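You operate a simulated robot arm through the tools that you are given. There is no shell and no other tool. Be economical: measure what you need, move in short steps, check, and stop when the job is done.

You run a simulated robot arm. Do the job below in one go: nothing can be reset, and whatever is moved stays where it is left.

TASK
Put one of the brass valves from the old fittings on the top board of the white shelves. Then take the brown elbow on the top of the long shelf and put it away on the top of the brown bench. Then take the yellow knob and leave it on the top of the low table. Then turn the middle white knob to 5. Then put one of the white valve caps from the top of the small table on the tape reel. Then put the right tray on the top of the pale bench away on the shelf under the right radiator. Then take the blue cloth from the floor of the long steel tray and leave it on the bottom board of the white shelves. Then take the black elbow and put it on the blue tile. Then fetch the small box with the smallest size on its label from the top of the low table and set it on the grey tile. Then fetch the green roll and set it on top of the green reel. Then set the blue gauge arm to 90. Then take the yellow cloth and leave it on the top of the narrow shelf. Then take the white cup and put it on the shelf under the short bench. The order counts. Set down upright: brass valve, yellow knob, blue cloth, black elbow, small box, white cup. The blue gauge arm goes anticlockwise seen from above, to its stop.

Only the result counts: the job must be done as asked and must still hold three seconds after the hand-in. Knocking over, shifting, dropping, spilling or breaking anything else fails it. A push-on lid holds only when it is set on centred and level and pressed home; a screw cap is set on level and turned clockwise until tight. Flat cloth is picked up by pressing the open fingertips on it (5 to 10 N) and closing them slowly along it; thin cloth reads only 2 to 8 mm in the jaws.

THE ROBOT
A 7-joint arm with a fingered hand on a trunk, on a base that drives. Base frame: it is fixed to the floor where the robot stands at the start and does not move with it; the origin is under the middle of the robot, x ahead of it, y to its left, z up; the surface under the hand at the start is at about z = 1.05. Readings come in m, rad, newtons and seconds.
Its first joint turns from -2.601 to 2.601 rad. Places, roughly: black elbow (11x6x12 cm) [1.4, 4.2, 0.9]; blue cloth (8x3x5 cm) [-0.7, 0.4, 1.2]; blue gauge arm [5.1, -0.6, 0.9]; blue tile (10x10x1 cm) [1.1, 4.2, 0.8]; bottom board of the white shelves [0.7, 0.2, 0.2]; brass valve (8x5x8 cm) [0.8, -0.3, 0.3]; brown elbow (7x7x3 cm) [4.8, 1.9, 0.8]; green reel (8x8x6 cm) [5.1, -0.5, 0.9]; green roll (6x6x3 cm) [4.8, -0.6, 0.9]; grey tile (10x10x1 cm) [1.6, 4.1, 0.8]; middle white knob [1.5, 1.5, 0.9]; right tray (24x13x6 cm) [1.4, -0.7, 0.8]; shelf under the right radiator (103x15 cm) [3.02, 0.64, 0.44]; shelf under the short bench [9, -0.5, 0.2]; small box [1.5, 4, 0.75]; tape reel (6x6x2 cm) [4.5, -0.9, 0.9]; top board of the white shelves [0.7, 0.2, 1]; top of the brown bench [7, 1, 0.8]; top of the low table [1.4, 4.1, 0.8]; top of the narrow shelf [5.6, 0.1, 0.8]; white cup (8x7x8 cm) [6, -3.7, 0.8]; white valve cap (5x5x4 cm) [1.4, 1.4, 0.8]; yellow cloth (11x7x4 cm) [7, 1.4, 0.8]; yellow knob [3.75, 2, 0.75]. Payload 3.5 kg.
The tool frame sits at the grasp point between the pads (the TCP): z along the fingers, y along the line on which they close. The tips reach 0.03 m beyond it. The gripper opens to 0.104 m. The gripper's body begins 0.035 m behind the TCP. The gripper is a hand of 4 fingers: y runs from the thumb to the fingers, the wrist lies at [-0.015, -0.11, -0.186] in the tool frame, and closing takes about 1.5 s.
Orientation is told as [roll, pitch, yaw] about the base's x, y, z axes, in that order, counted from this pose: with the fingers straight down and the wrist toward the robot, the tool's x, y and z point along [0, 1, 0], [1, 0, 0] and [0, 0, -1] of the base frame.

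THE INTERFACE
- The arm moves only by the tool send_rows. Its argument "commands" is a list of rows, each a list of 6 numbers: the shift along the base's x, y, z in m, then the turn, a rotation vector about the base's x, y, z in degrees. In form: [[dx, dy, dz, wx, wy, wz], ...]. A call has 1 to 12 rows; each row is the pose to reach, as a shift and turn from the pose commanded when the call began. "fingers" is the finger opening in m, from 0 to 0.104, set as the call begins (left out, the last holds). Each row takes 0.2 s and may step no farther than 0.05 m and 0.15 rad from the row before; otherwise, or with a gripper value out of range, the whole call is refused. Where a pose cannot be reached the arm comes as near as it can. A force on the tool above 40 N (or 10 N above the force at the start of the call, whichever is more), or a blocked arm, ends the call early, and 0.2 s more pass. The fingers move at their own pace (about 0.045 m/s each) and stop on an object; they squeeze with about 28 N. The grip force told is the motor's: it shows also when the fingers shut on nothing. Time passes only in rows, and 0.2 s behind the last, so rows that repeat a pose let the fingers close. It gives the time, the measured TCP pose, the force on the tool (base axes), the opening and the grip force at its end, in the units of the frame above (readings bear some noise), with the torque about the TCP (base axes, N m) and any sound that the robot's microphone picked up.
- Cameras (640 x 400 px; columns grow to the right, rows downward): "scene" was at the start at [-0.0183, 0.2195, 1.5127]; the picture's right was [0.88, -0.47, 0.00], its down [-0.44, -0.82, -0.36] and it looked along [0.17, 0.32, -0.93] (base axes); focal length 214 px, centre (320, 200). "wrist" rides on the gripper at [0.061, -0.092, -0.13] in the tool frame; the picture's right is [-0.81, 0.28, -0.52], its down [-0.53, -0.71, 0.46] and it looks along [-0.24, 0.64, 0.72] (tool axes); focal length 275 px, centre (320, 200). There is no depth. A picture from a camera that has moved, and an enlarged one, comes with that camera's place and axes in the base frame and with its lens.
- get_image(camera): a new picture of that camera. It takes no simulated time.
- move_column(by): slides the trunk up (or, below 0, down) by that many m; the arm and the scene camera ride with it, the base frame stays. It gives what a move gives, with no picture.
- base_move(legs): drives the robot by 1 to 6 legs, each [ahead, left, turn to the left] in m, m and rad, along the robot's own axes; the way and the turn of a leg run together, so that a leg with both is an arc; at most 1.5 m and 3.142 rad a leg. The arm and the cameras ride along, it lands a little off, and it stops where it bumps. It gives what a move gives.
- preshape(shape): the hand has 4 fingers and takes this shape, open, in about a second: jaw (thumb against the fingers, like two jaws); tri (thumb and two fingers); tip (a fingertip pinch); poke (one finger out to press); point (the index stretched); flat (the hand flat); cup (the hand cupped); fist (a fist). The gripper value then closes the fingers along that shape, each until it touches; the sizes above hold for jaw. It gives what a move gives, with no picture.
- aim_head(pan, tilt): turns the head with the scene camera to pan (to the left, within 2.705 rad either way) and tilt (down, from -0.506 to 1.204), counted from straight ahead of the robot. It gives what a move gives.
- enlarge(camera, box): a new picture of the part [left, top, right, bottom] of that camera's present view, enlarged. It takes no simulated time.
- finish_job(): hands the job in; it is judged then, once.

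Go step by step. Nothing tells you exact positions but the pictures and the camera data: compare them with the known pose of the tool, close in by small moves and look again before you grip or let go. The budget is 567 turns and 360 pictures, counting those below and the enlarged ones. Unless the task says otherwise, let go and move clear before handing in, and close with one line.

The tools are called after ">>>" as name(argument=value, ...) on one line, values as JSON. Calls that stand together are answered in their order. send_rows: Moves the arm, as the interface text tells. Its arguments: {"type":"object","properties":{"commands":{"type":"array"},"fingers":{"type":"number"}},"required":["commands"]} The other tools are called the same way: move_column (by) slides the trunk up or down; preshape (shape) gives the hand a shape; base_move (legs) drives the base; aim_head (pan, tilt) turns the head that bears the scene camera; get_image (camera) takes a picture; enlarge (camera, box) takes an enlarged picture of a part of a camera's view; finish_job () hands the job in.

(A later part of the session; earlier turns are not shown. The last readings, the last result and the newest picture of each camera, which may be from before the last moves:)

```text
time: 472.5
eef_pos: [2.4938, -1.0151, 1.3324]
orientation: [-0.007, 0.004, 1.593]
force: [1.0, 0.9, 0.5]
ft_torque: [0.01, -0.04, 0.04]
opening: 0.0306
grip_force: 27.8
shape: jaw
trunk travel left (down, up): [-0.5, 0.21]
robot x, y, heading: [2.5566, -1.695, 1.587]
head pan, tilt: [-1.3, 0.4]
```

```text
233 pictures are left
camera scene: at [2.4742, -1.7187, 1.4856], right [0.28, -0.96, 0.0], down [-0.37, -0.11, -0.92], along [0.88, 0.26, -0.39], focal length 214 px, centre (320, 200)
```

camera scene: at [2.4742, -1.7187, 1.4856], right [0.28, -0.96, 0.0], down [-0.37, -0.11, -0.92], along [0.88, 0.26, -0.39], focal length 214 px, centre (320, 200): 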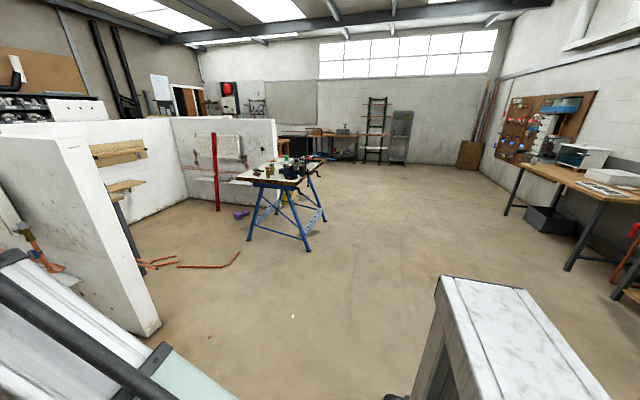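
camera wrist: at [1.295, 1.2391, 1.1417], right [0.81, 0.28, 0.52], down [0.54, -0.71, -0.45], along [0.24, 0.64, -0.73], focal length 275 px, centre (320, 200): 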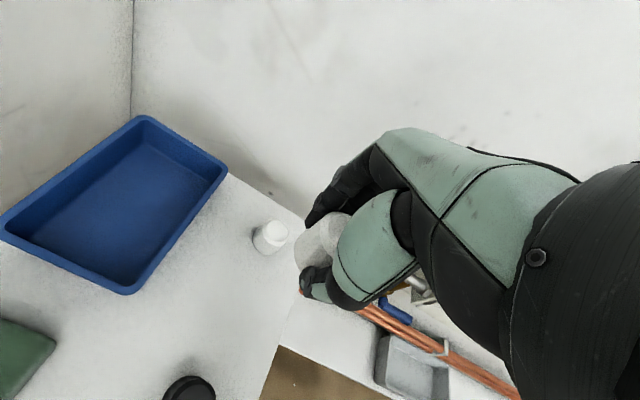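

>>> base_move(legs=[[-0.1, -1.4, -0.01], [0, -0.55, 0]])

>>> aim_head(pan=0.0, tilt=0.5)

>>> get_image(camera="scene")

```text
time: 482.2
eef_pos: [4.4198, -1.0885, 1.3316]
orientation: [-0.007, 0.005, 1.608]
force: [0.3, 0.6, -0.5]
ft_torque: [0.01, 0.01, -0.03]
opening: 0.0306
grip_force: 28.5
shape: jaw
trunk travel left (down, up): [-0.5, 0.21]
robot x, y, heading: [4.4896, -1.7703, 1.594]
head pan, tilt: [-1.3, 0.4]
```

```text
time: 483.7
eef_pos: [4.4203, -1.0889, 1.3317]
orientation: [-0.007, 0.006, 1.608]
force: [0.2, 0.7, -0.6]
ft_torque: [0.01, 0.01, -0.03]
opening: 0.0304
grip_force: 28.1
shape: jaw
trunk travel left (down, up): [-0.5, 0.21]
robot x, y, heading: [4.4917, -1.7716, 1.596]
head pan, tilt: [0.0, 0.499]
```

```text
232 pictures are left
camera scene: at [4.319, -1.7279, 1.4764], right [1.0, 0.03, 0.0], down [0.01, -0.48, -0.88], along [-0.02, 0.88, -0.48], focal length 214 px, centre (320, 200)
```

scene: 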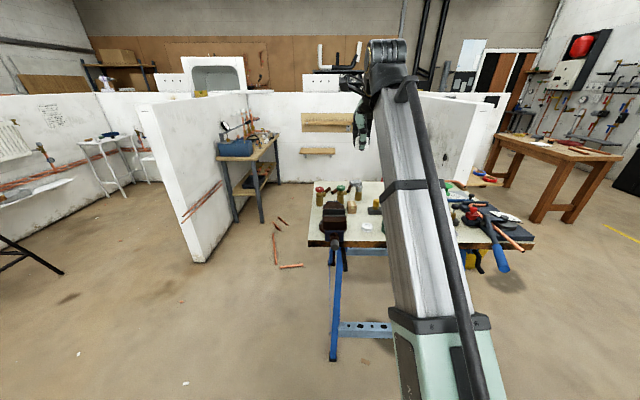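

>>> enlarge(camera="scene", box=[300, 160, 400, 260])

>>> get_image(camera="wrist")

>>> enlarge(camera="scene", box=[420, 160, 540, 260])

```text
4.00 times, centred on (350, 210) of scene
camera zoom: at [4.319, -1.7279, 1.4764], right [1.0, 0.03, 0.0], down [0.01, -0.48, -0.88], along [-0.02, 0.88, -0.48], focal length 858 px, centre (200, 160)
```

zoom: 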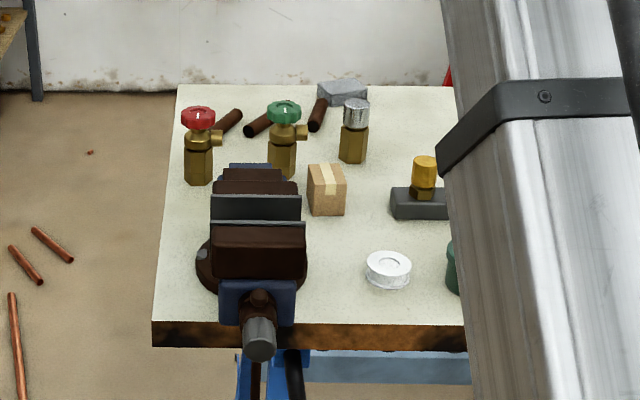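

```text
230 pictures are left
camera wrist: at [4.3626, -1.1818, 1.4619], right [0.8, 0.31, 0.52], down [0.56, -0.7, -0.45], along [0.23, 0.65, -0.73], focal length 275 px, centre (320, 200)
```

wrist: 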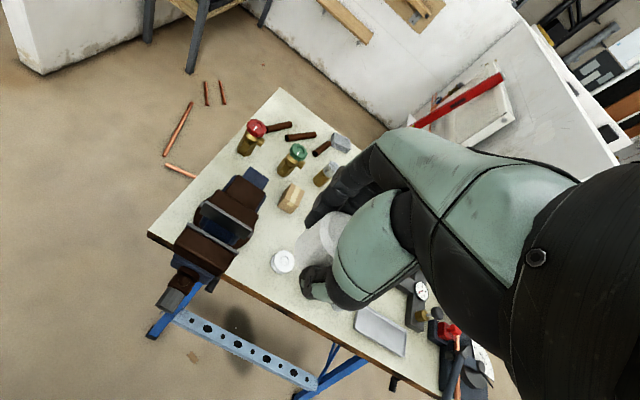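

```text
4.00 times, centred on (480, 210) of scene
camera zoom: at [4.319, -1.7279, 1.4764], right [1.0, 0.03, 0.0], down [0.01, -0.48, -0.88], along [-0.02, 0.88, -0.48], focal length 858 px, centre (-320, 160)
```

zoom: 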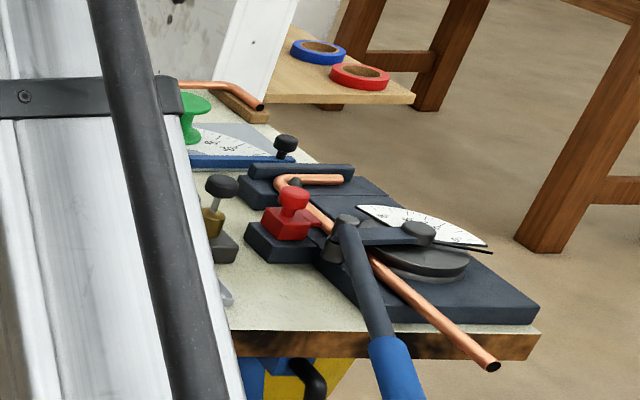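

>>> send_rows(commands=[[0.035, 0.03, -0.01, 0, 0, 0], [0.07, 0.06, -0.02, 0, 0, 0], [0.1, 0.09, -0.03, 0, 0, 0], [0.1, 0.13, -0.04, 0, 0, 0], [0.1, 0.17, -0.06, 0, 0, 0], [0.1, 0.195, -0.09, 0, 0, 0]])

>>> move_column(by=-0.2)

>>> get_image(camera="wrist")

>>> enlarge(camera="scene", box=[300, 100, 460, 260])

```text
time: 485.1
eef_pos: [4.52, -0.8905, 1.2422]
orientation: [-0.007, 0.007, 1.609]
force: [-0.3, 0.4, 0.3]
ft_torque: [-0.01, 0.0, -0.01]
opening: 0.0307
grip_force: 27.8
shape: jaw
trunk travel left (down, up): [-0.5, 0.21]
robot x, y, heading: [4.486, -1.7658, 1.596]
head pan, tilt: [0.0, 0.499]
```

```text
time: 487.2
eef_pos: [4.5204, -0.8905, 1.0425]
orientation: [-0.008, 0.005, 1.608]
force: [-0.2, -0.5, 0.1]
ft_torque: [0.0, 0.0, 0.01]
opening: 0.0303
grip_force: 27.9
shape: jaw
trunk travel left (down, up): [-0.3, 0.41]
robot x, y, heading: [4.4903, -1.7705, 1.596]
head pan, tilt: [0.0, 0.499]
```

```text
228 pictures are left
camera wrist: at [4.4635, -0.9851, 1.1733], right [0.8, 0.31, 0.52], down [0.56, -0.7, -0.45], along [0.23, 0.65, -0.73], focal length 275 px, centre (320, 200)
```

wrist: 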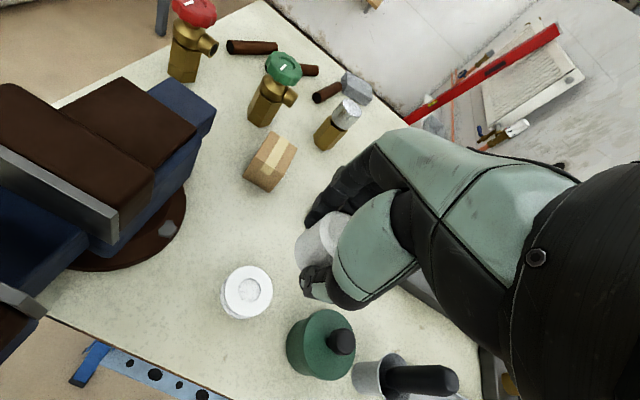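

```text
2.50 times, centred on (380, 180) of scene
camera zoom: at [4.319, -1.7279, 1.2765], right [1.0, 0.03, 0.0], down [0.01, -0.48, -0.88], along [-0.02, 0.88, -0.48], focal length 536 px, centre (170, 250)
```

zoom: 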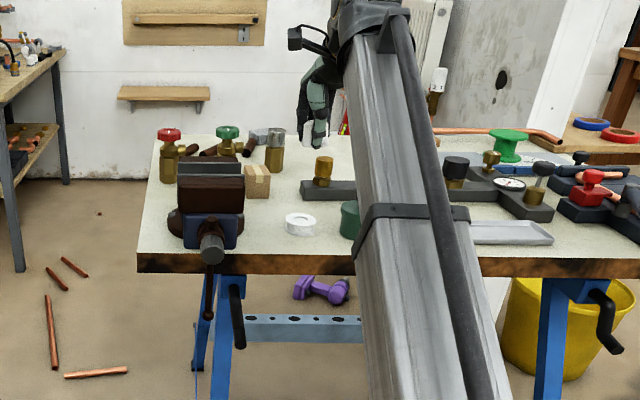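

>>> send_rows(commands=[[0.0, 0.003, -0.04, 0, 0, 0], [0, 0.003, -0.08, 0, 0, 0], [0, 0.003, -0.1, 0, 0, 0]])

>>> get_image(camera="wrist")

>>> enlarge(camera="scene", box=[340, 120, 420, 220])

```text
time: 488.0
eef_pos: [4.519, -0.8877, 0.9432]
orientation: [-0.007, 0.006, 1.607]
force: [0.2, 0.1, 0.4]
ft_torque: [0.01, -0.01, -0.02]
opening: 0.0302
grip_force: 28.2
shape: jaw
trunk travel left (down, up): [-0.3, 0.41]
robot x, y, heading: [4.4905, -1.7701, 1.601]
head pan, tilt: [0.0, 0.499]
```

```text
226 pictures are left
camera wrist: at [4.4627, -0.9806, 1.0733], right [0.8, 0.31, 0.52], down [0.56, -0.7, -0.45], along [0.23, 0.65, -0.73], focal length 275 px, centre (320, 200)
```

wrist: 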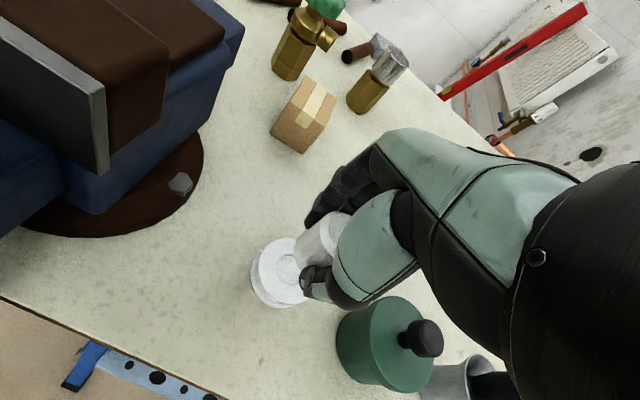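

```text
4.00 times, centred on (380, 170) of scene
camera zoom: at [4.319, -1.7279, 1.2765], right [1.0, 0.03, 0.0], down [0.01, -0.48, -0.88], along [-0.02, 0.88, -0.48], focal length 858 px, centre (80, 320)
```

zoom: 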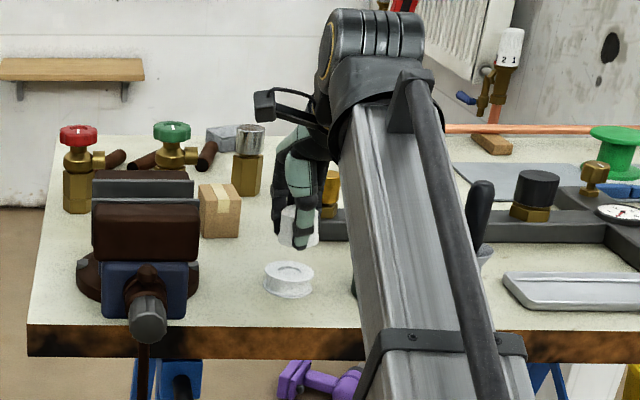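

>>> send_rows(commands=[[0.0, -0.004, -0.01, 0, 0, 0], [0, -0.004, -0.018, 0, 0, 0], [0, -0.004, -0.024, 0, 0, 0], [0, -0.004, -0.029, 0, 0, 0], [0, -0.004, -0.033, 0, 0, 0]])

>>> get_image(camera="wrist")

>>> enlarge(camera="scene", box=[340, 120, 420, 220])

```text
time: 489.2
eef_pos: [4.5206, -0.8921, 0.9121]
orientation: [-0.007, 0.004, 1.608]
force: [0.0, 0.3, 6.3]
ft_torque: [0.14, 0.05, -0.01]
opening: 0.0304
grip_force: 27.8
shape: jaw
trunk travel left (down, up): [-0.3, 0.41]
robot x, y, heading: [4.4898, -1.7702, 1.598]
head pan, tilt: [0.0, 0.499]
```

```text
224 pictures are left
camera wrist: at [4.4636, -0.9857, 1.0418], right [0.8, 0.31, 0.52], down [0.56, -0.7, -0.45], along [0.23, 0.65, -0.73], focal length 275 px, centre (320, 200)
```

wrist: 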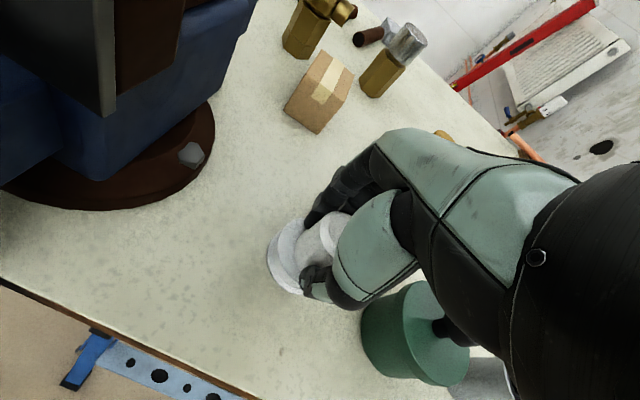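

```text
4.00 times, centred on (380, 170) of scene
camera zoom: at [4.319, -1.7284, 1.2766], right [1.0, 0.03, 0.0], down [0.01, -0.48, -0.88], along [-0.02, 0.88, -0.48], focal length 858 px, centre (80, 320)
```

zoom: 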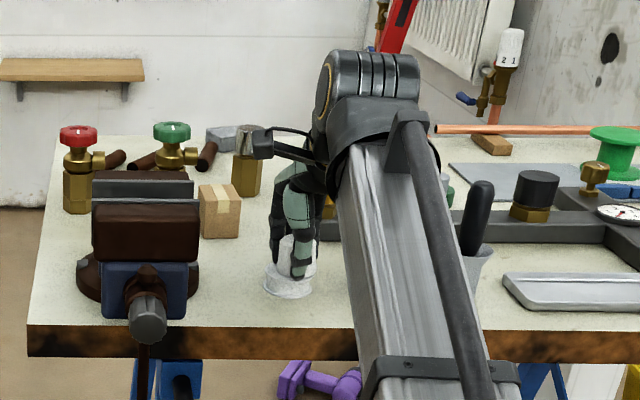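

>>> enlarge(camera="scene", box=[375, 165, 415, 205])

>>> enlarge(camera="wrist", box=[240, 190, 360, 310])

```text
10.00 times, centred on (395, 185) of scene
camera zoom: at [4.319, -1.7284, 1.2766], right [1.0, 0.03, 0.0], down [0.01, -0.48, -0.88], along [-0.02, 0.88, -0.48], focal length 2145 px, centre (-430, 350)
```

zoom: 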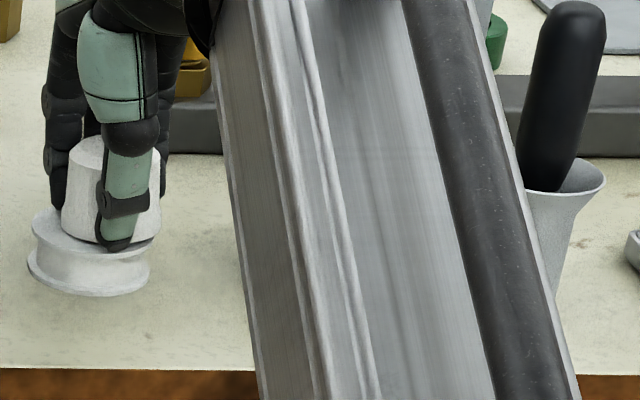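

```text
3.33 times, centred on (300, 250) of wrist
camera zoom: at [4.4636, -0.9857, 1.0418], right [0.8, 0.31, 0.52], down [0.56, -0.7, -0.45], along [0.23, 0.65, -0.73], focal length 918 px, centre (387, 33)
```

zoom: 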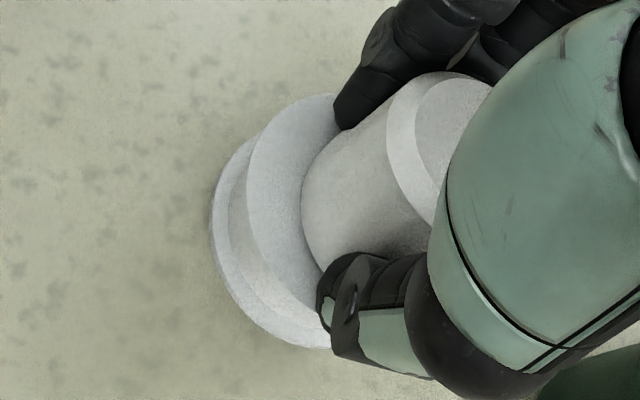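

>>> send_rows(commands=[[0, 0, 0.006, 0, 0, 0], [-0.007, 0, 0.006, 0, 0, 0], [-0.007, 0, 0.001, 0, 0, 0]])

>>> enlarge(camera="scene", box=[375, 165, 415, 205])

>>> enlarge(camera="wrist", box=[240, 190, 360, 310])

```text
time: 490.0
eef_pos: [4.5133, -0.8919, 0.9119]
orientation: [-0.007, 0.006, 1.607]
force: [0.4, -0.2, 3.7]
ft_torque: [0.1, 0.02, -0.03]
opening: 0.0303
grip_force: 27.9
shape: jaw
trunk travel left (down, up): [-0.3, 0.41]
robot x, y, heading: [4.4903, -1.7701, 1.599]
head pan, tilt: [0.0, 0.499]
```

```text
10.00 times, centred on (395, 185) of scene
camera zoom: at [4.319, -1.7281, 1.2765], right [1.0, 0.03, 0.0], down [0.01, -0.48, -0.88], along [-0.02, 0.88, -0.48], focal length 2145 px, centre (-430, 350)
```

zoom: 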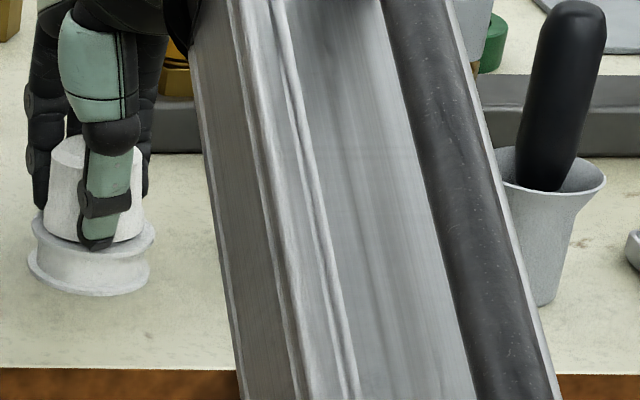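

```text
3.33 times, centred on (300, 250) of wrist
camera zoom: at [4.456, -0.9857, 1.042], right [0.8, 0.31, 0.52], down [0.56, -0.7, -0.45], along [0.22, 0.65, -0.73], focal length 918 px, centre (387, 33)
```

zoom: 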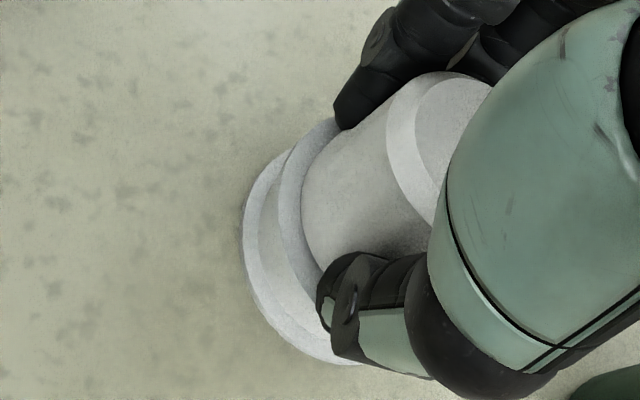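

>>> send_rows(commands=[[0, 0, 0, 0, 0, 0], [0, 0, 0, 0, 0, 0], [0, 0, 0, 0, 0, 0], [0, 0, 0, 0, 0, 0]], fingers=0.06)

>>> send_rows(commands=[[0, 0, 0.03, 0, 0, 0], [0, 0, 0.07, 0, 0, 0], [0, 0, 0.11, 0, 0, 0], [0, 0, 0.15, 0, 0, 0]])

>>> enlarge(camera="scene", box=[360, 145, 440, 225])

>>> get_image(camera="wrist")

```text
time: 491.0
eef_pos: [4.5132, -0.892, 0.9114]
orientation: [-0.007, 0.006, 1.607]
force: [-0.5, -0.4, -0.5]
ft_torque: [0.01, -0.01, -0.01]
opening: 0.0597
grip_force: 0.1
shape: jaw
trunk travel left (down, up): [-0.3, 0.41]
robot x, y, heading: [4.4906, -1.7705, 1.599]
head pan, tilt: [0.0, 0.499]
```

```text
time: 492.0
eef_pos: [4.514, -0.8921, 1.0601]
orientation: [-0.008, 0.006, 1.607]
force: [-0.4, 0.9, 0.5]
ft_torque: [0.0, 0.04, 0.03]
opening: 0.0597
grip_force: 0.0
shape: jaw
trunk travel left (down, up): [-0.3, 0.41]
robot x, y, heading: [4.4866, -1.7699, 1.602]
head pan, tilt: [0.0, 0.499]
```

```text
5.00 times, centred on (400, 185) of scene
camera zoom: at [4.319, -1.7277, 1.2764], right [1.0, 0.03, 0.0], down [0.01, -0.48, -0.88], along [-0.02, 0.88, -0.48], focal length 1072 px, centre (-80, 275)
```

zoom: 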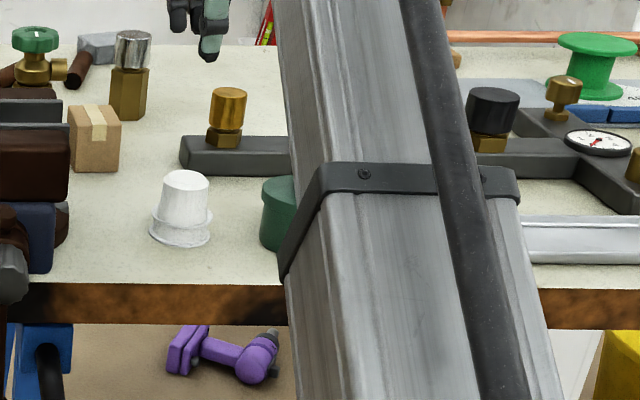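

```text
217 pictures are left
camera wrist: at [4.4565, -0.9862, 1.19], right [0.8, 0.31, 0.52], down [0.56, -0.7, -0.45], along [0.23, 0.65, -0.73], focal length 275 px, centre (320, 200)
```

wrist: 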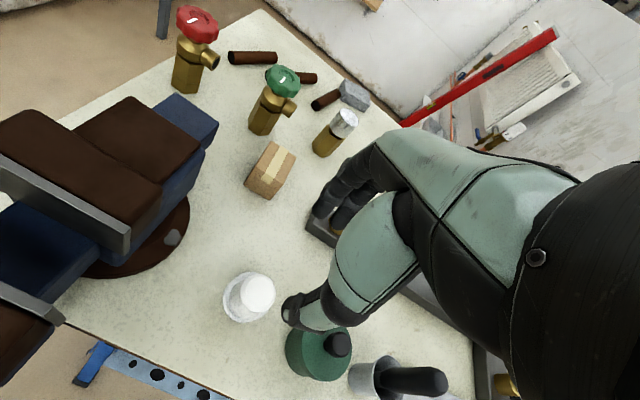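

>>> move_column(by=0.2)

>>> send_rows(commands=[[-0.02, -0.04, 0.02, 0, 0, 0], [-0.03, -0.08, 0.04, 0, 0, 0], [-0.04, -0.12, 0.06, 0, 0, 0], [-0.05, -0.16, 0.08, 0, 0, 0], [-0.06, -0.2, 0.08, 0, 0, 0]], fingers=0.1)

>>> base_move(legs=[[-0.15, 1.35, -0.03], [0, 1.4, 0], [0, 0.3, 0]])

>>> aim_head(pan=0.0, tilt=0.6)

>>> get_image(camera="scene")

```text
time: 494.2
eef_pos: [4.5137, -0.8934, 1.2601]
orientation: [-0.006, 0.006, 1.607]
force: [0.1, -0.2, 0.4]
ft_torque: [0.01, -0.01, 0.02]
opening: 0.0597
grip_force: 0.0
shape: jaw
trunk travel left (down, up): [-0.5, 0.21]
robot x, y, heading: [4.49, -1.7716, 1.597]
head pan, tilt: [0.0, 0.499]
```

```text
time: 495.4
eef_pos: [4.4545, -1.0919, 1.3394]
orientation: [-0.006, 0.005, 1.609]
force: [-0.5, -0.1, -0.4]
ft_torque: [-0.02, 0.02, 0.0]
opening: 0.0998
grip_force: 0.0
shape: jaw
trunk travel left (down, up): [-0.5, 0.21]
robot x, y, heading: [4.4892, -1.7723, 1.595]
head pan, tilt: [0.0, 0.499]
```

```text
time: 510.4
eef_pos: [1.4223, -1.2347, 1.3386]
orientation: [-0.008, 0.004, 1.578]
force: [-0.5, 0.3, -0.1]
ft_torque: [0.02, 0.01, 0.01]
opening: 0.0996
grip_force: 0.2
shape: jaw
trunk travel left (down, up): [-0.5, 0.21]
robot x, y, heading: [1.4369, -1.9117, 1.572]
head pan, tilt: [0.0, 0.499]
```

```text
time: 511.1
eef_pos: [1.4227, -1.2351, 1.3398]
orientation: [-0.007, 0.006, 1.578]
force: [0.3, 0.1, -0.6]
ft_torque: [-0.02, 0.01, 0.0]
opening: 0.0998
grip_force: 0.0
shape: jaw
trunk travel left (down, up): [-0.5, 0.21]
robot x, y, heading: [1.4357, -1.9103, 1.57]
head pan, tilt: [0.0, 0.6]
```

```text
216 pictures are left
camera scene: at [1.2684, -1.869, 1.4674], right [1.0, 0.0, 0.0], down [0.0, -0.56, -0.83], along [0.0, 0.83, -0.56], focal length 214 px, centre (320, 200)
```

scene: 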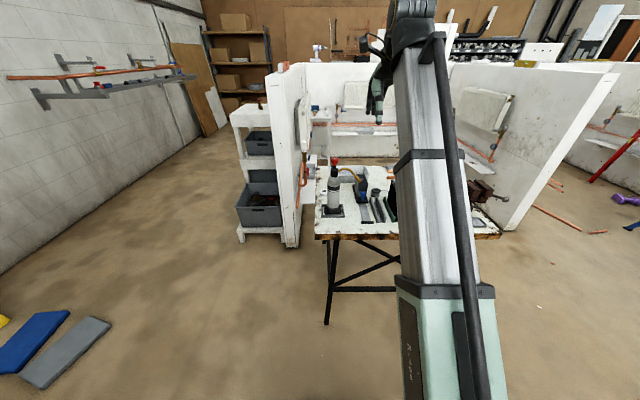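

>>> enlarge(camera="scene", box=[290, 140, 410, 250])

>>> get_image(camera="wrist")

```text
3.64 times, centred on (350, 195) of scene
camera zoom: at [1.2684, -1.869, 1.4674], right [1.0, 0.0, 0.0], down [0.0, -0.56, -0.83], along [0.0, 0.83, -0.56], focal length 780 px, centre (211, 218)
```

zoom: 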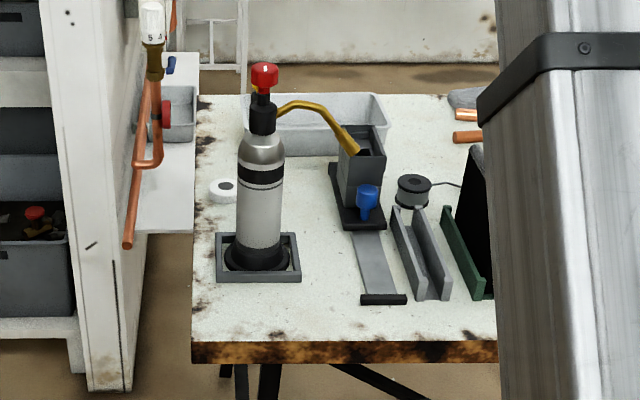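

```text
214 pictures are left
camera wrist: at [1.3625, -1.3266, 1.4699], right [0.8, 0.28, 0.52], down [0.54, -0.71, -0.45], along [0.24, 0.64, -0.73], focal length 275 px, centre (320, 200)
```

wrist: 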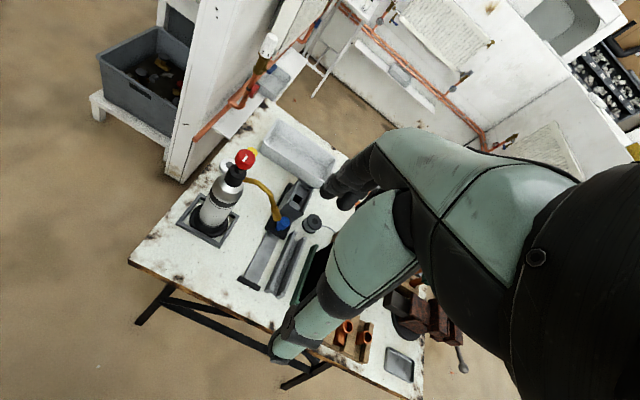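

>>> base_move(legs=[[0, -1.05, 0], [1.4, 0, 0], [0.7, 0.25, 0]])

>>> aim_head(pan=-1.3, tilt=0.6)

>>> get_image(camera="scene")

>>> aim_head(pan=2.4, tilt=0.6)

>>> get_image(camera="scene")

```text
time: 526.9
eef_pos: [2.2333, 0.8879, 1.3409]
orientation: [-0.008, 0.008, 1.578]
force: [-0.5, -0.6, -0.5]
ft_torque: [0.03, 0.01, 0.01]
opening: 0.0995
grip_force: 0.0
shape: jaw
trunk travel left (down, up): [-0.5, 0.21]
robot x, y, heading: [2.2461, 0.2078, 1.569]
head pan, tilt: [0.0, 0.6]
```

```text
time: 528.3
eef_pos: [2.2321, 0.8882, 1.3404]
orientation: [-0.007, 0.007, 1.577]
force: [-0.9, -0.5, -0.3]
ft_torque: [-0.01, -0.04, 0.0]
opening: 0.0996
grip_force: 0.0
shape: jaw
trunk travel left (down, up): [-0.5, 0.21]
robot x, y, heading: [2.2464, 0.2114, 1.569]
head pan, tilt: [-1.3, 0.6]
```

```text
213 pictures are left
camera scene: at [2.1631, 0.1887, 1.4673], right [0.26, -0.96, 0.0], down [-0.54, -0.15, -0.83], along [0.8, 0.22, -0.56], focal length 214 px, centre (320, 200)
```

scene: 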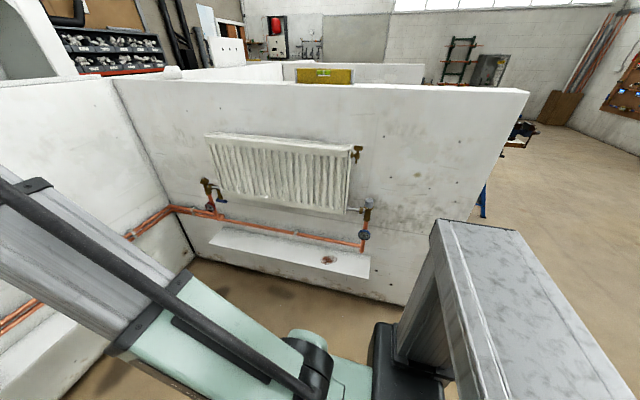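

```text
time: 531.4
eef_pos: [2.2324, 0.8883, 1.3392]
orientation: [-0.008, 0.005, 1.578]
force: [-0.4, 0.8, -0.2]
ft_torque: [0.01, 0.04, 0.04]
opening: 0.1
grip_force: 0.0
shape: jaw
trunk travel left (down, up): [-0.5, 0.21]
robot x, y, heading: [2.2464, 0.2087, 1.565]
head pan, tilt: [2.4, 0.6]
```

```text
212 pictures are left
camera scene: at [2.0179, 0.1004, 1.4673], right [-0.73, 0.68, 0.0], down [0.38, 0.42, -0.83], along [-0.56, -0.61, -0.56], focal length 214 px, centre (320, 200)
```

scene: 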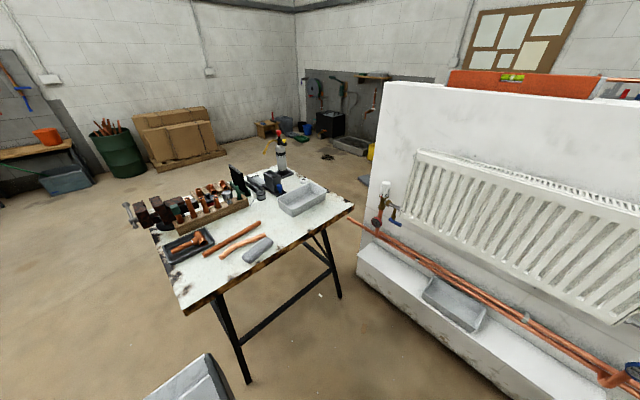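

>>> base_move(legs=[[0, 0, 3.14], [0.03, -0.58, 0]])

>>> aim_head(pan=-0.1, tilt=0.7)

>>> get_image(camera="scene")

>>> get_image(camera="wrist")

```text
time: 541.8
eef_pos: [1.6363, -0.4466, 1.34]
orientation: [-0.006, 0.005, -1.643]
force: [0.6, -0.3, 0.3]
ft_torque: [0.01, 0.01, 0.01]
opening: 0.0997
grip_force: 0.1
shape: jaw
trunk travel left (down, up): [-0.5, 0.21]
robot x, y, heading: [1.673, 0.2301, -1.655]
head pan, tilt: [2.4, 0.6]
```

```text
time: 544.1
eef_pos: [1.6372, -0.4463, 1.3394]
orientation: [-0.007, 0.005, -1.643]
force: [0.2, -0.1, 0.3]
ft_torque: [0.02, -0.03, -0.01]
opening: 0.0998
grip_force: 0.1
shape: jaw
trunk travel left (down, up): [-0.5, 0.21]
robot x, y, heading: [1.6757, 0.2308, -1.651]
head pan, tilt: [-0.099, 0.7]
```

```text
211 pictures are left
camera scene: at [1.8333, 0.1783, 1.4587], right [-0.98, 0.18, 0.0], down [0.12, 0.63, -0.77], along [-0.14, -0.75, -0.64], focal length 214 px, centre (320, 200)
```

scene: 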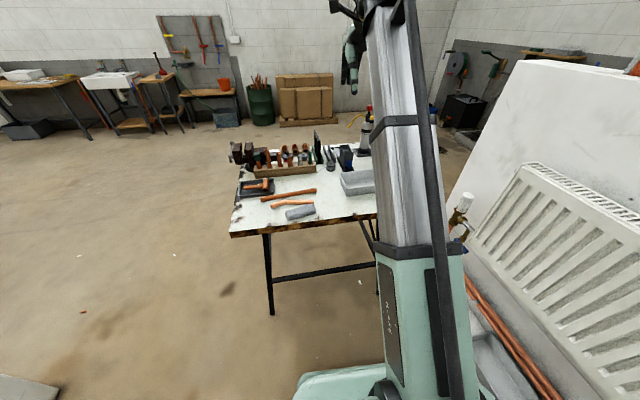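

```text
210 pictures are left
camera wrist: at [1.7065, -0.3606, 1.4699], right [-0.82, -0.22, 0.52], down [-0.48, 0.75, -0.45], along [-0.29, -0.62, -0.73], focal length 275 px, centre (320, 200)
```

wrist: 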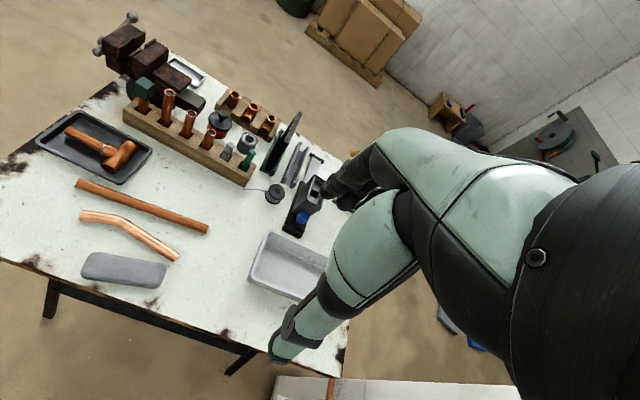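

>>> send_rows(commands=[[-0.035, -0.025, 0, 0, 0, 1], [-0.07, -0.05, -0.01, 0, 0, 2], [-0.105, -0.075, -0.02, 0, 0, 3], [-0.14, -0.1, -0.03, 0, 0, 4], [-0.177, -0.128, -0.04, 0, 0, 4], [-0.177, -0.128, -0.09, 0, 0, 4]], fingers=0.06)

>>> move_column(by=-0.25)

>>> get_image(camera="wrist")

>>> get_image(camera="scene")

```text
time: 545.5
eef_pos: [1.4593, -0.5755, 1.2486]
orientation: [-0.008, 0.008, -1.572]
force: [0.6, 0.4, 0.5]
ft_torque: [0.01, -0.03, 0.01]
opening: 0.0602
grip_force: 0.1
shape: jaw
trunk travel left (down, up): [-0.5, 0.21]
robot x, y, heading: [1.6745, 0.234, -1.656]
head pan, tilt: [-0.099, 0.7]
```

```text
time: 548.0
eef_pos: [1.4591, -0.5757, 1.0001]
orientation: [-0.007, 0.005, -1.573]
force: [0.8, -0.8, -0.2]
ft_torque: [0.01, 0.03, 0.01]
opening: 0.0602
grip_force: 0.0
shape: jaw
trunk travel left (down, up): [-0.25, 0.46]
robot x, y, heading: [1.6717, 0.2291, -1.655]
head pan, tilt: [-0.099, 0.7]
```

```text
209 pictures are left
camera wrist: at [1.5225, -0.485, 1.1299], right [-0.81, -0.28, 0.52], down [-0.53, 0.72, -0.45], along [-0.25, -0.64, -0.73], focal length 275 px, centre (320, 200)
```

wrist: 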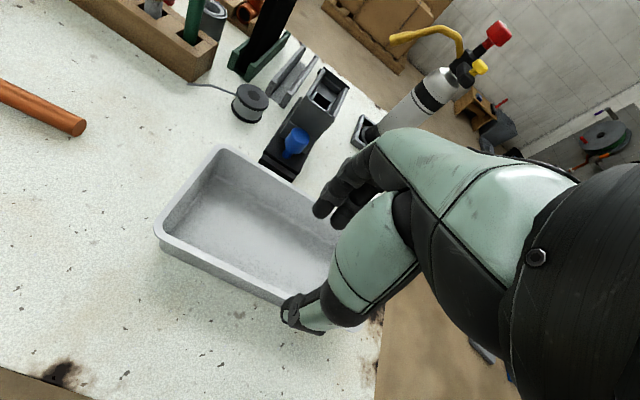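

```text
208 pictures are left
camera scene: at [1.8332, 0.1783, 1.2088], right [-0.98, 0.18, 0.0], down [0.12, 0.63, -0.76], along [-0.14, -0.75, -0.64], focal length 214 px, centre (320, 200)
```

scene: 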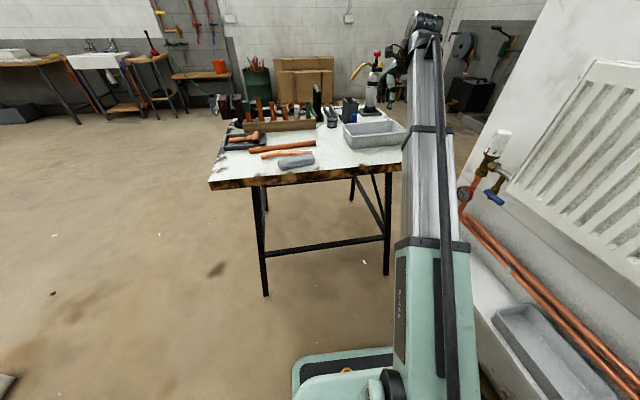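

>>> send_rows(commands=[[-0.012, -0.008, -0.04, 0, 0, 0], [-0.012, -0.008, -0.08, 0, 0, 0], [-0.012, -0.008, -0.1, 0, 0, 0]])

>>> get_image(camera="wrist")

>>> enlarge(camera="scene", box=[330, 60, 450, 180])

```text
time: 548.9
eef_pos: [1.4471, -0.5834, 0.8988]
orientation: [-0.007, 0.007, -1.573]
force: [0.2, -0.6, 0.3]
ft_torque: [0.02, 0.03, 0.02]
opening: 0.0602
grip_force: 0.0
shape: jaw
trunk travel left (down, up): [-0.25, 0.46]
robot x, y, heading: [1.672, 0.229, -1.655]
head pan, tilt: [-0.099, 0.7]
```

```text
207 pictures are left
camera wrist: at [1.5117, -0.4927, 1.0291], right [-0.81, -0.28, 0.52], down [-0.53, 0.72, -0.45], along [-0.25, -0.64, -0.73], focal length 275 px, centre (320, 200)
```

wrist: 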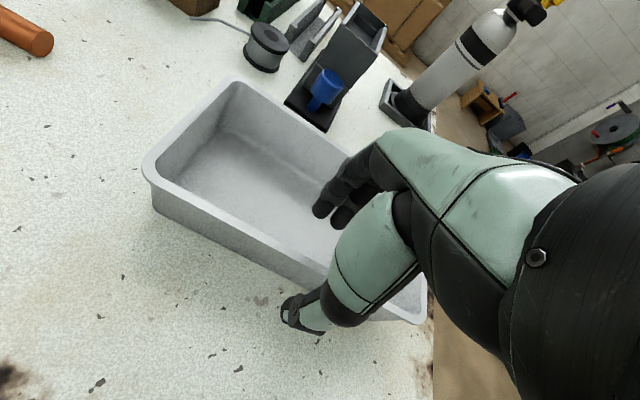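

```text
3.33 times, centred on (390, 120) of scene
camera zoom: at [1.8332, 0.1783, 1.2087], right [-0.98, 0.18, 0.0], down [0.12, 0.63, -0.76], along [-0.14, -0.75, -0.64], focal length 715 px, centre (87, 467)
```

zoom: 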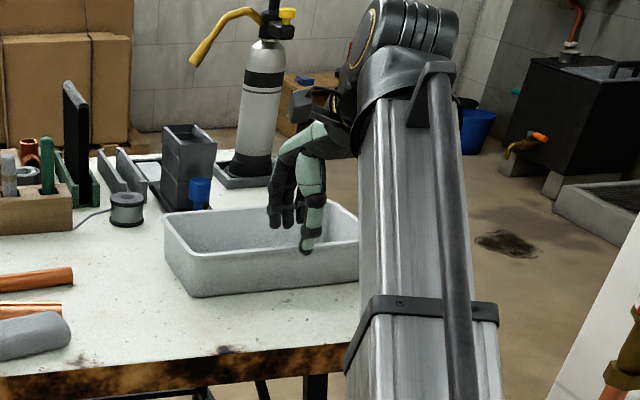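

>>> send_rows(commands=[[0, -0.005, -0.02, 0, 0, 0], [0, -0.005, -0.035, 0, 0, 0], [0, -0.005, -0.042, 0, 0, 0]])

>>> send_rows(commands=[[0, 0, 0, 0, 0, 0], [0, 0, 0, 0, 0, 0], [0, 0, 0, 0, 0, 0], [0, 0, 0, 0, 0, 0], [0, 0, 0, 0, 0, 0], [0, 0, 0, 0, 0, 0]], fingers=0.0)

>>> get_image(camera="wrist")

```text
time: 549.6
eef_pos: [1.4464, -0.5871, 0.8585]
orientation: [-0.005, 0.004, -1.572]
force: [0.6, 0.7, 0.4]
ft_torque: [0.01, -0.01, -0.02]
opening: 0.0603
grip_force: 0.0
shape: jaw
trunk travel left (down, up): [-0.25, 0.46]
robot x, y, heading: [1.6747, 0.233, -1.654]
head pan, tilt: [-0.099, 0.7]
```

```text
time: 551.0
eef_pos: [1.4476, -0.5869, 0.8593]
orientation: [-0.008, 0.005, -1.573]
force: [0.2, 0.3, 0.0]
ft_torque: [-0.02, -0.05, 0.06]
opening: 0.0
grip_force: 28.3
shape: jaw
trunk travel left (down, up): [-0.25, 0.46]
robot x, y, heading: [1.6767, 0.2288, -1.656]
head pan, tilt: [-0.099, 0.7]
```

```text
205 pictures are left
camera wrist: at [1.5108, -0.4967, 0.9884], right [-0.81, -0.28, 0.52], down [-0.53, 0.72, -0.45], along [-0.25, -0.64, -0.73], focal length 275 px, centre (320, 200)
```

wrist: 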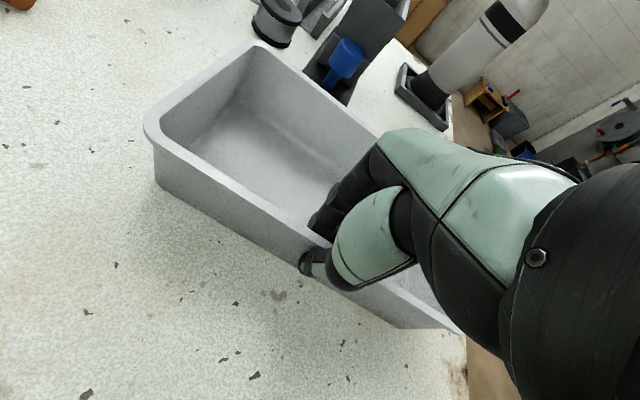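

>>> send_rows(commands=[[0, 0, 0.01, 0, 0, 0], [0, 0, 0.03, 0, 0, 0], [0, 0, 0.05, 0, 0, 0]])

>>> get_image(camera="wrist")

>>> enlarge(camera="scene", box=[330, 60, 450, 180])

```text
time: 551.9
eef_pos: [1.4476, -0.5882, 0.9074]
orientation: [-0.006, 0.005, -1.573]
force: [-0.3, 0.1, -1.0]
ft_torque: [0.09, 0.01, 0.01]
opening: 0.0
grip_force: 27.8
shape: jaw
trunk travel left (down, up): [-0.25, 0.46]
robot x, y, heading: [1.6749, 0.2333, -1.651]
head pan, tilt: [-0.099, 0.7]
```

```text
204 pictures are left
camera wrist: at [1.5111, -0.4978, 1.0379], right [-0.81, -0.28, 0.52], down [-0.53, 0.72, -0.45], along [-0.25, -0.64, -0.73], focal length 275 px, centre (320, 200)
```

wrist: 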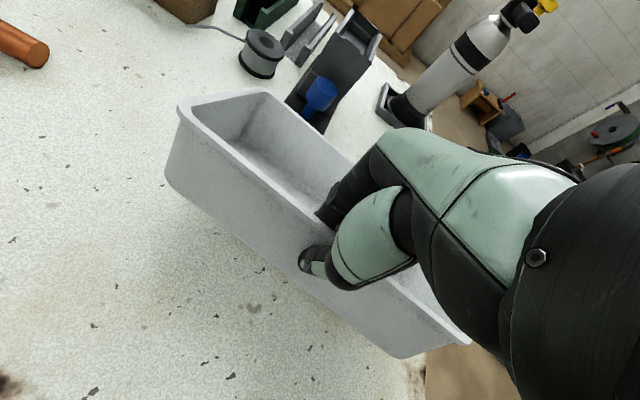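

```text
3.33 times, centred on (390, 120) of scene
camera zoom: at [1.8332, 0.1781, 1.2087], right [-0.98, 0.18, 0.0], down [0.12, 0.63, -0.76], along [-0.14, -0.75, -0.64], focal length 715 px, centre (87, 467)
```

zoom: 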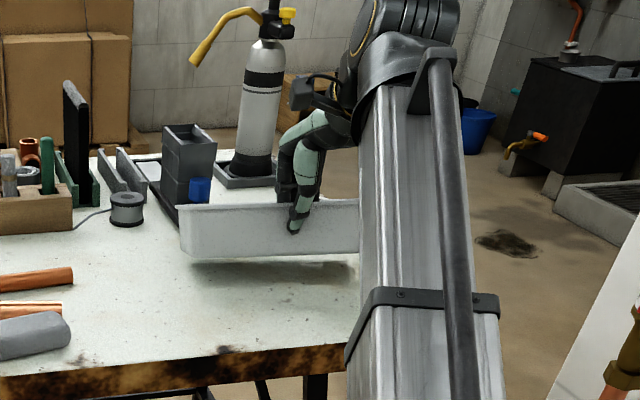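

>>> send_rows(commands=[[0, 0, 0.03, 0, 0, 0], [0, 0, 0.06, 0, 0, 0], [0, 0.02, 0.1, 0, 0, 0], [0, 0.04, 0.14, 0, 0, 0]])

>>> get_image(camera="wrist")

>>> get_image(camera="scene")

```text
time: 552.9
eef_pos: [1.4465, -0.5474, 1.0467]
orientation: [-0.008, 0.007, -1.573]
force: [0.3, -0.7, -1.4]
ft_torque: [0.04, 0.0, 0.0]
opening: 0.0002
grip_force: 27.6
shape: jaw
trunk travel left (down, up): [-0.25, 0.46]
robot x, y, heading: [1.6721, 0.2311, -1.658]
head pan, tilt: [-0.099, 0.7]
```

```text
202 pictures are left
camera wrist: at [1.5103, -0.4577, 1.1775], right [-0.81, -0.28, 0.52], down [-0.53, 0.72, -0.45], along [-0.25, -0.64, -0.73], focal length 275 px, centre (320, 200)
```

wrist: 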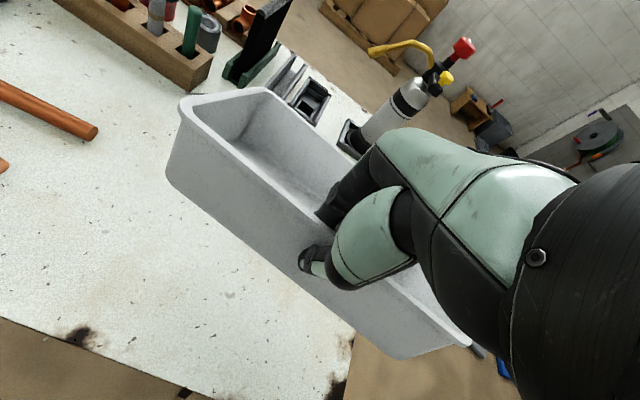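

```text
201 pictures are left
camera scene: at [1.8332, 0.1779, 1.2087], right [-0.98, 0.18, 0.0], down [0.12, 0.63, -0.76], along [-0.14, -0.75, -0.64], focal length 214 px, centre (320, 200)
```

scene: 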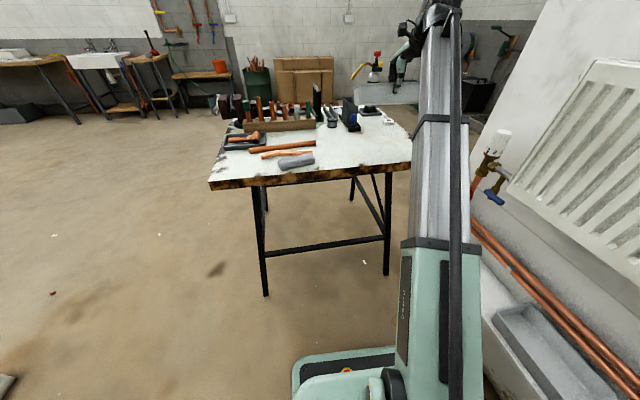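

>>> send_rows(commands=[[0, 0.01, 0.02, -7, 0, 0], [0, 0.02, 0.04, -14, 0, 0], [0, 0.03, 0.06, -20, 0, 0], [0, 0.03, 0.06, -25, 0, 0]])

>>> get_image(camera="wrist")

>>> enlarge(camera="scene", box=[330, 0, 530, 160])

```text
time: 553.9
eef_pos: [1.4469, -0.5175, 1.1083]
orientation: [-0.005, -0.432, -1.572]
force: [-0.4, -0.7, -2.9]
ft_torque: [0.08, -0.01, -0.01]
opening: 0.0001
grip_force: 28.0
shape: jaw
trunk travel left (down, up): [-0.25, 0.46]
robot x, y, heading: [1.6727, 0.2291, -1.648]
head pan, tilt: [-0.099, 0.7]
```

```text
200 pictures are left
camera wrist: at [1.5106, -0.3806, 1.1869], right [-0.81, -0.03, 0.59], down [-0.53, 0.46, -0.71], along [-0.25, -0.89, -0.39], focal length 275 px, centre (320, 200)
```

wrist: 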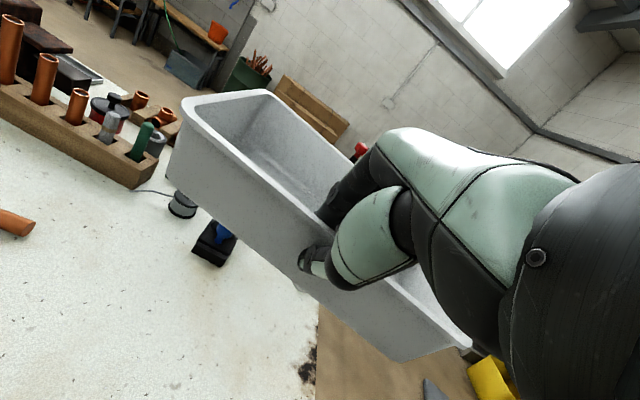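

```text
2.50 times, centred on (430, 80) of scene
camera zoom: at [1.8332, 0.1783, 1.2087], right [-0.98, 0.18, 0.0], down [0.12, 0.63, -0.76], along [-0.14, -0.75, -0.64], focal length 536 px, centre (45, 500)
```

zoom: 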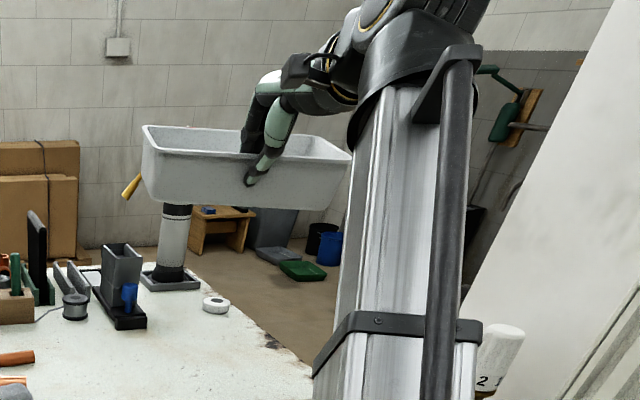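

>>> move_column(by=0.2)

>>> base_move(legs=[[-0.1, 0, 0], [0, 0, 1.652], [0.1, 0.35, 0]])

>>> aim_head(pan=0.1, tilt=0.6)

>>> get_image(camera="scene")

```text
time: 556.0
eef_pos: [1.4464, -0.5185, 1.3074]
orientation: [-0.005, -0.429, -1.573]
force: [0.2, -0.2, -1.9]
ft_torque: [0.1, -0.03, 0.01]
opening: 0.0
grip_force: 27.9
shape: jaw
trunk travel left (down, up): [-0.45, 0.26]
robot x, y, heading: [1.6741, 0.2319, -1.648]
head pan, tilt: [-0.099, 0.7]
```

```text
time: 563.1
eef_pos: [2.5502, 0.5084, 1.3075]
orientation: [-0.004, -0.431, 0.07]
force: [-1.1, 0.6, -1.5]
ft_torque: [0.02, 0.14, 0.03]
opening: 0.0
grip_force: 27.8
shape: jaw
trunk travel left (down, up): [-0.45, 0.26]
robot x, y, heading: [1.7855, 0.6782, -0.011]
head pan, tilt: [-0.099, 0.7]
```

```text
time: 563.8
eef_pos: [2.5486, 0.5072, 1.3072]
orientation: [-0.006, -0.429, 0.067]
force: [-0.5, 0.1, -1.2]
ft_torque: [0.03, 0.1, -0.02]
opening: 0.0
grip_force: 28.3
shape: jaw
trunk travel left (down, up): [-0.45, 0.26]
robot x, y, heading: [1.7892, 0.6818, -0.01]
head pan, tilt: [0.099, 0.6]
```

```text
198 pictures are left
camera scene: at [1.8322, 0.8608, 1.4173], right [0.09, -1.0, 0.0], down [-0.56, -0.05, -0.82], along [0.82, 0.07, -0.57], focal length 214 px, centre (320, 200)
```

scene: 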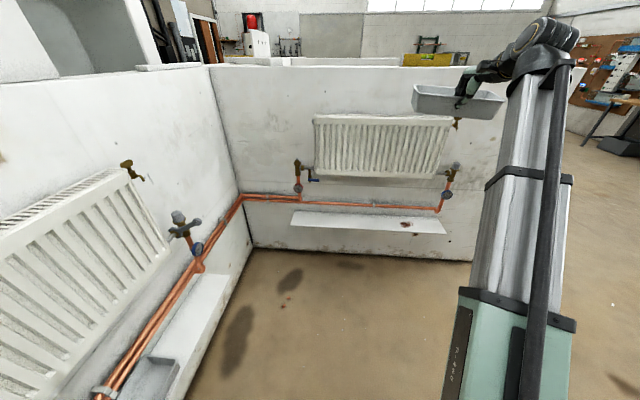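

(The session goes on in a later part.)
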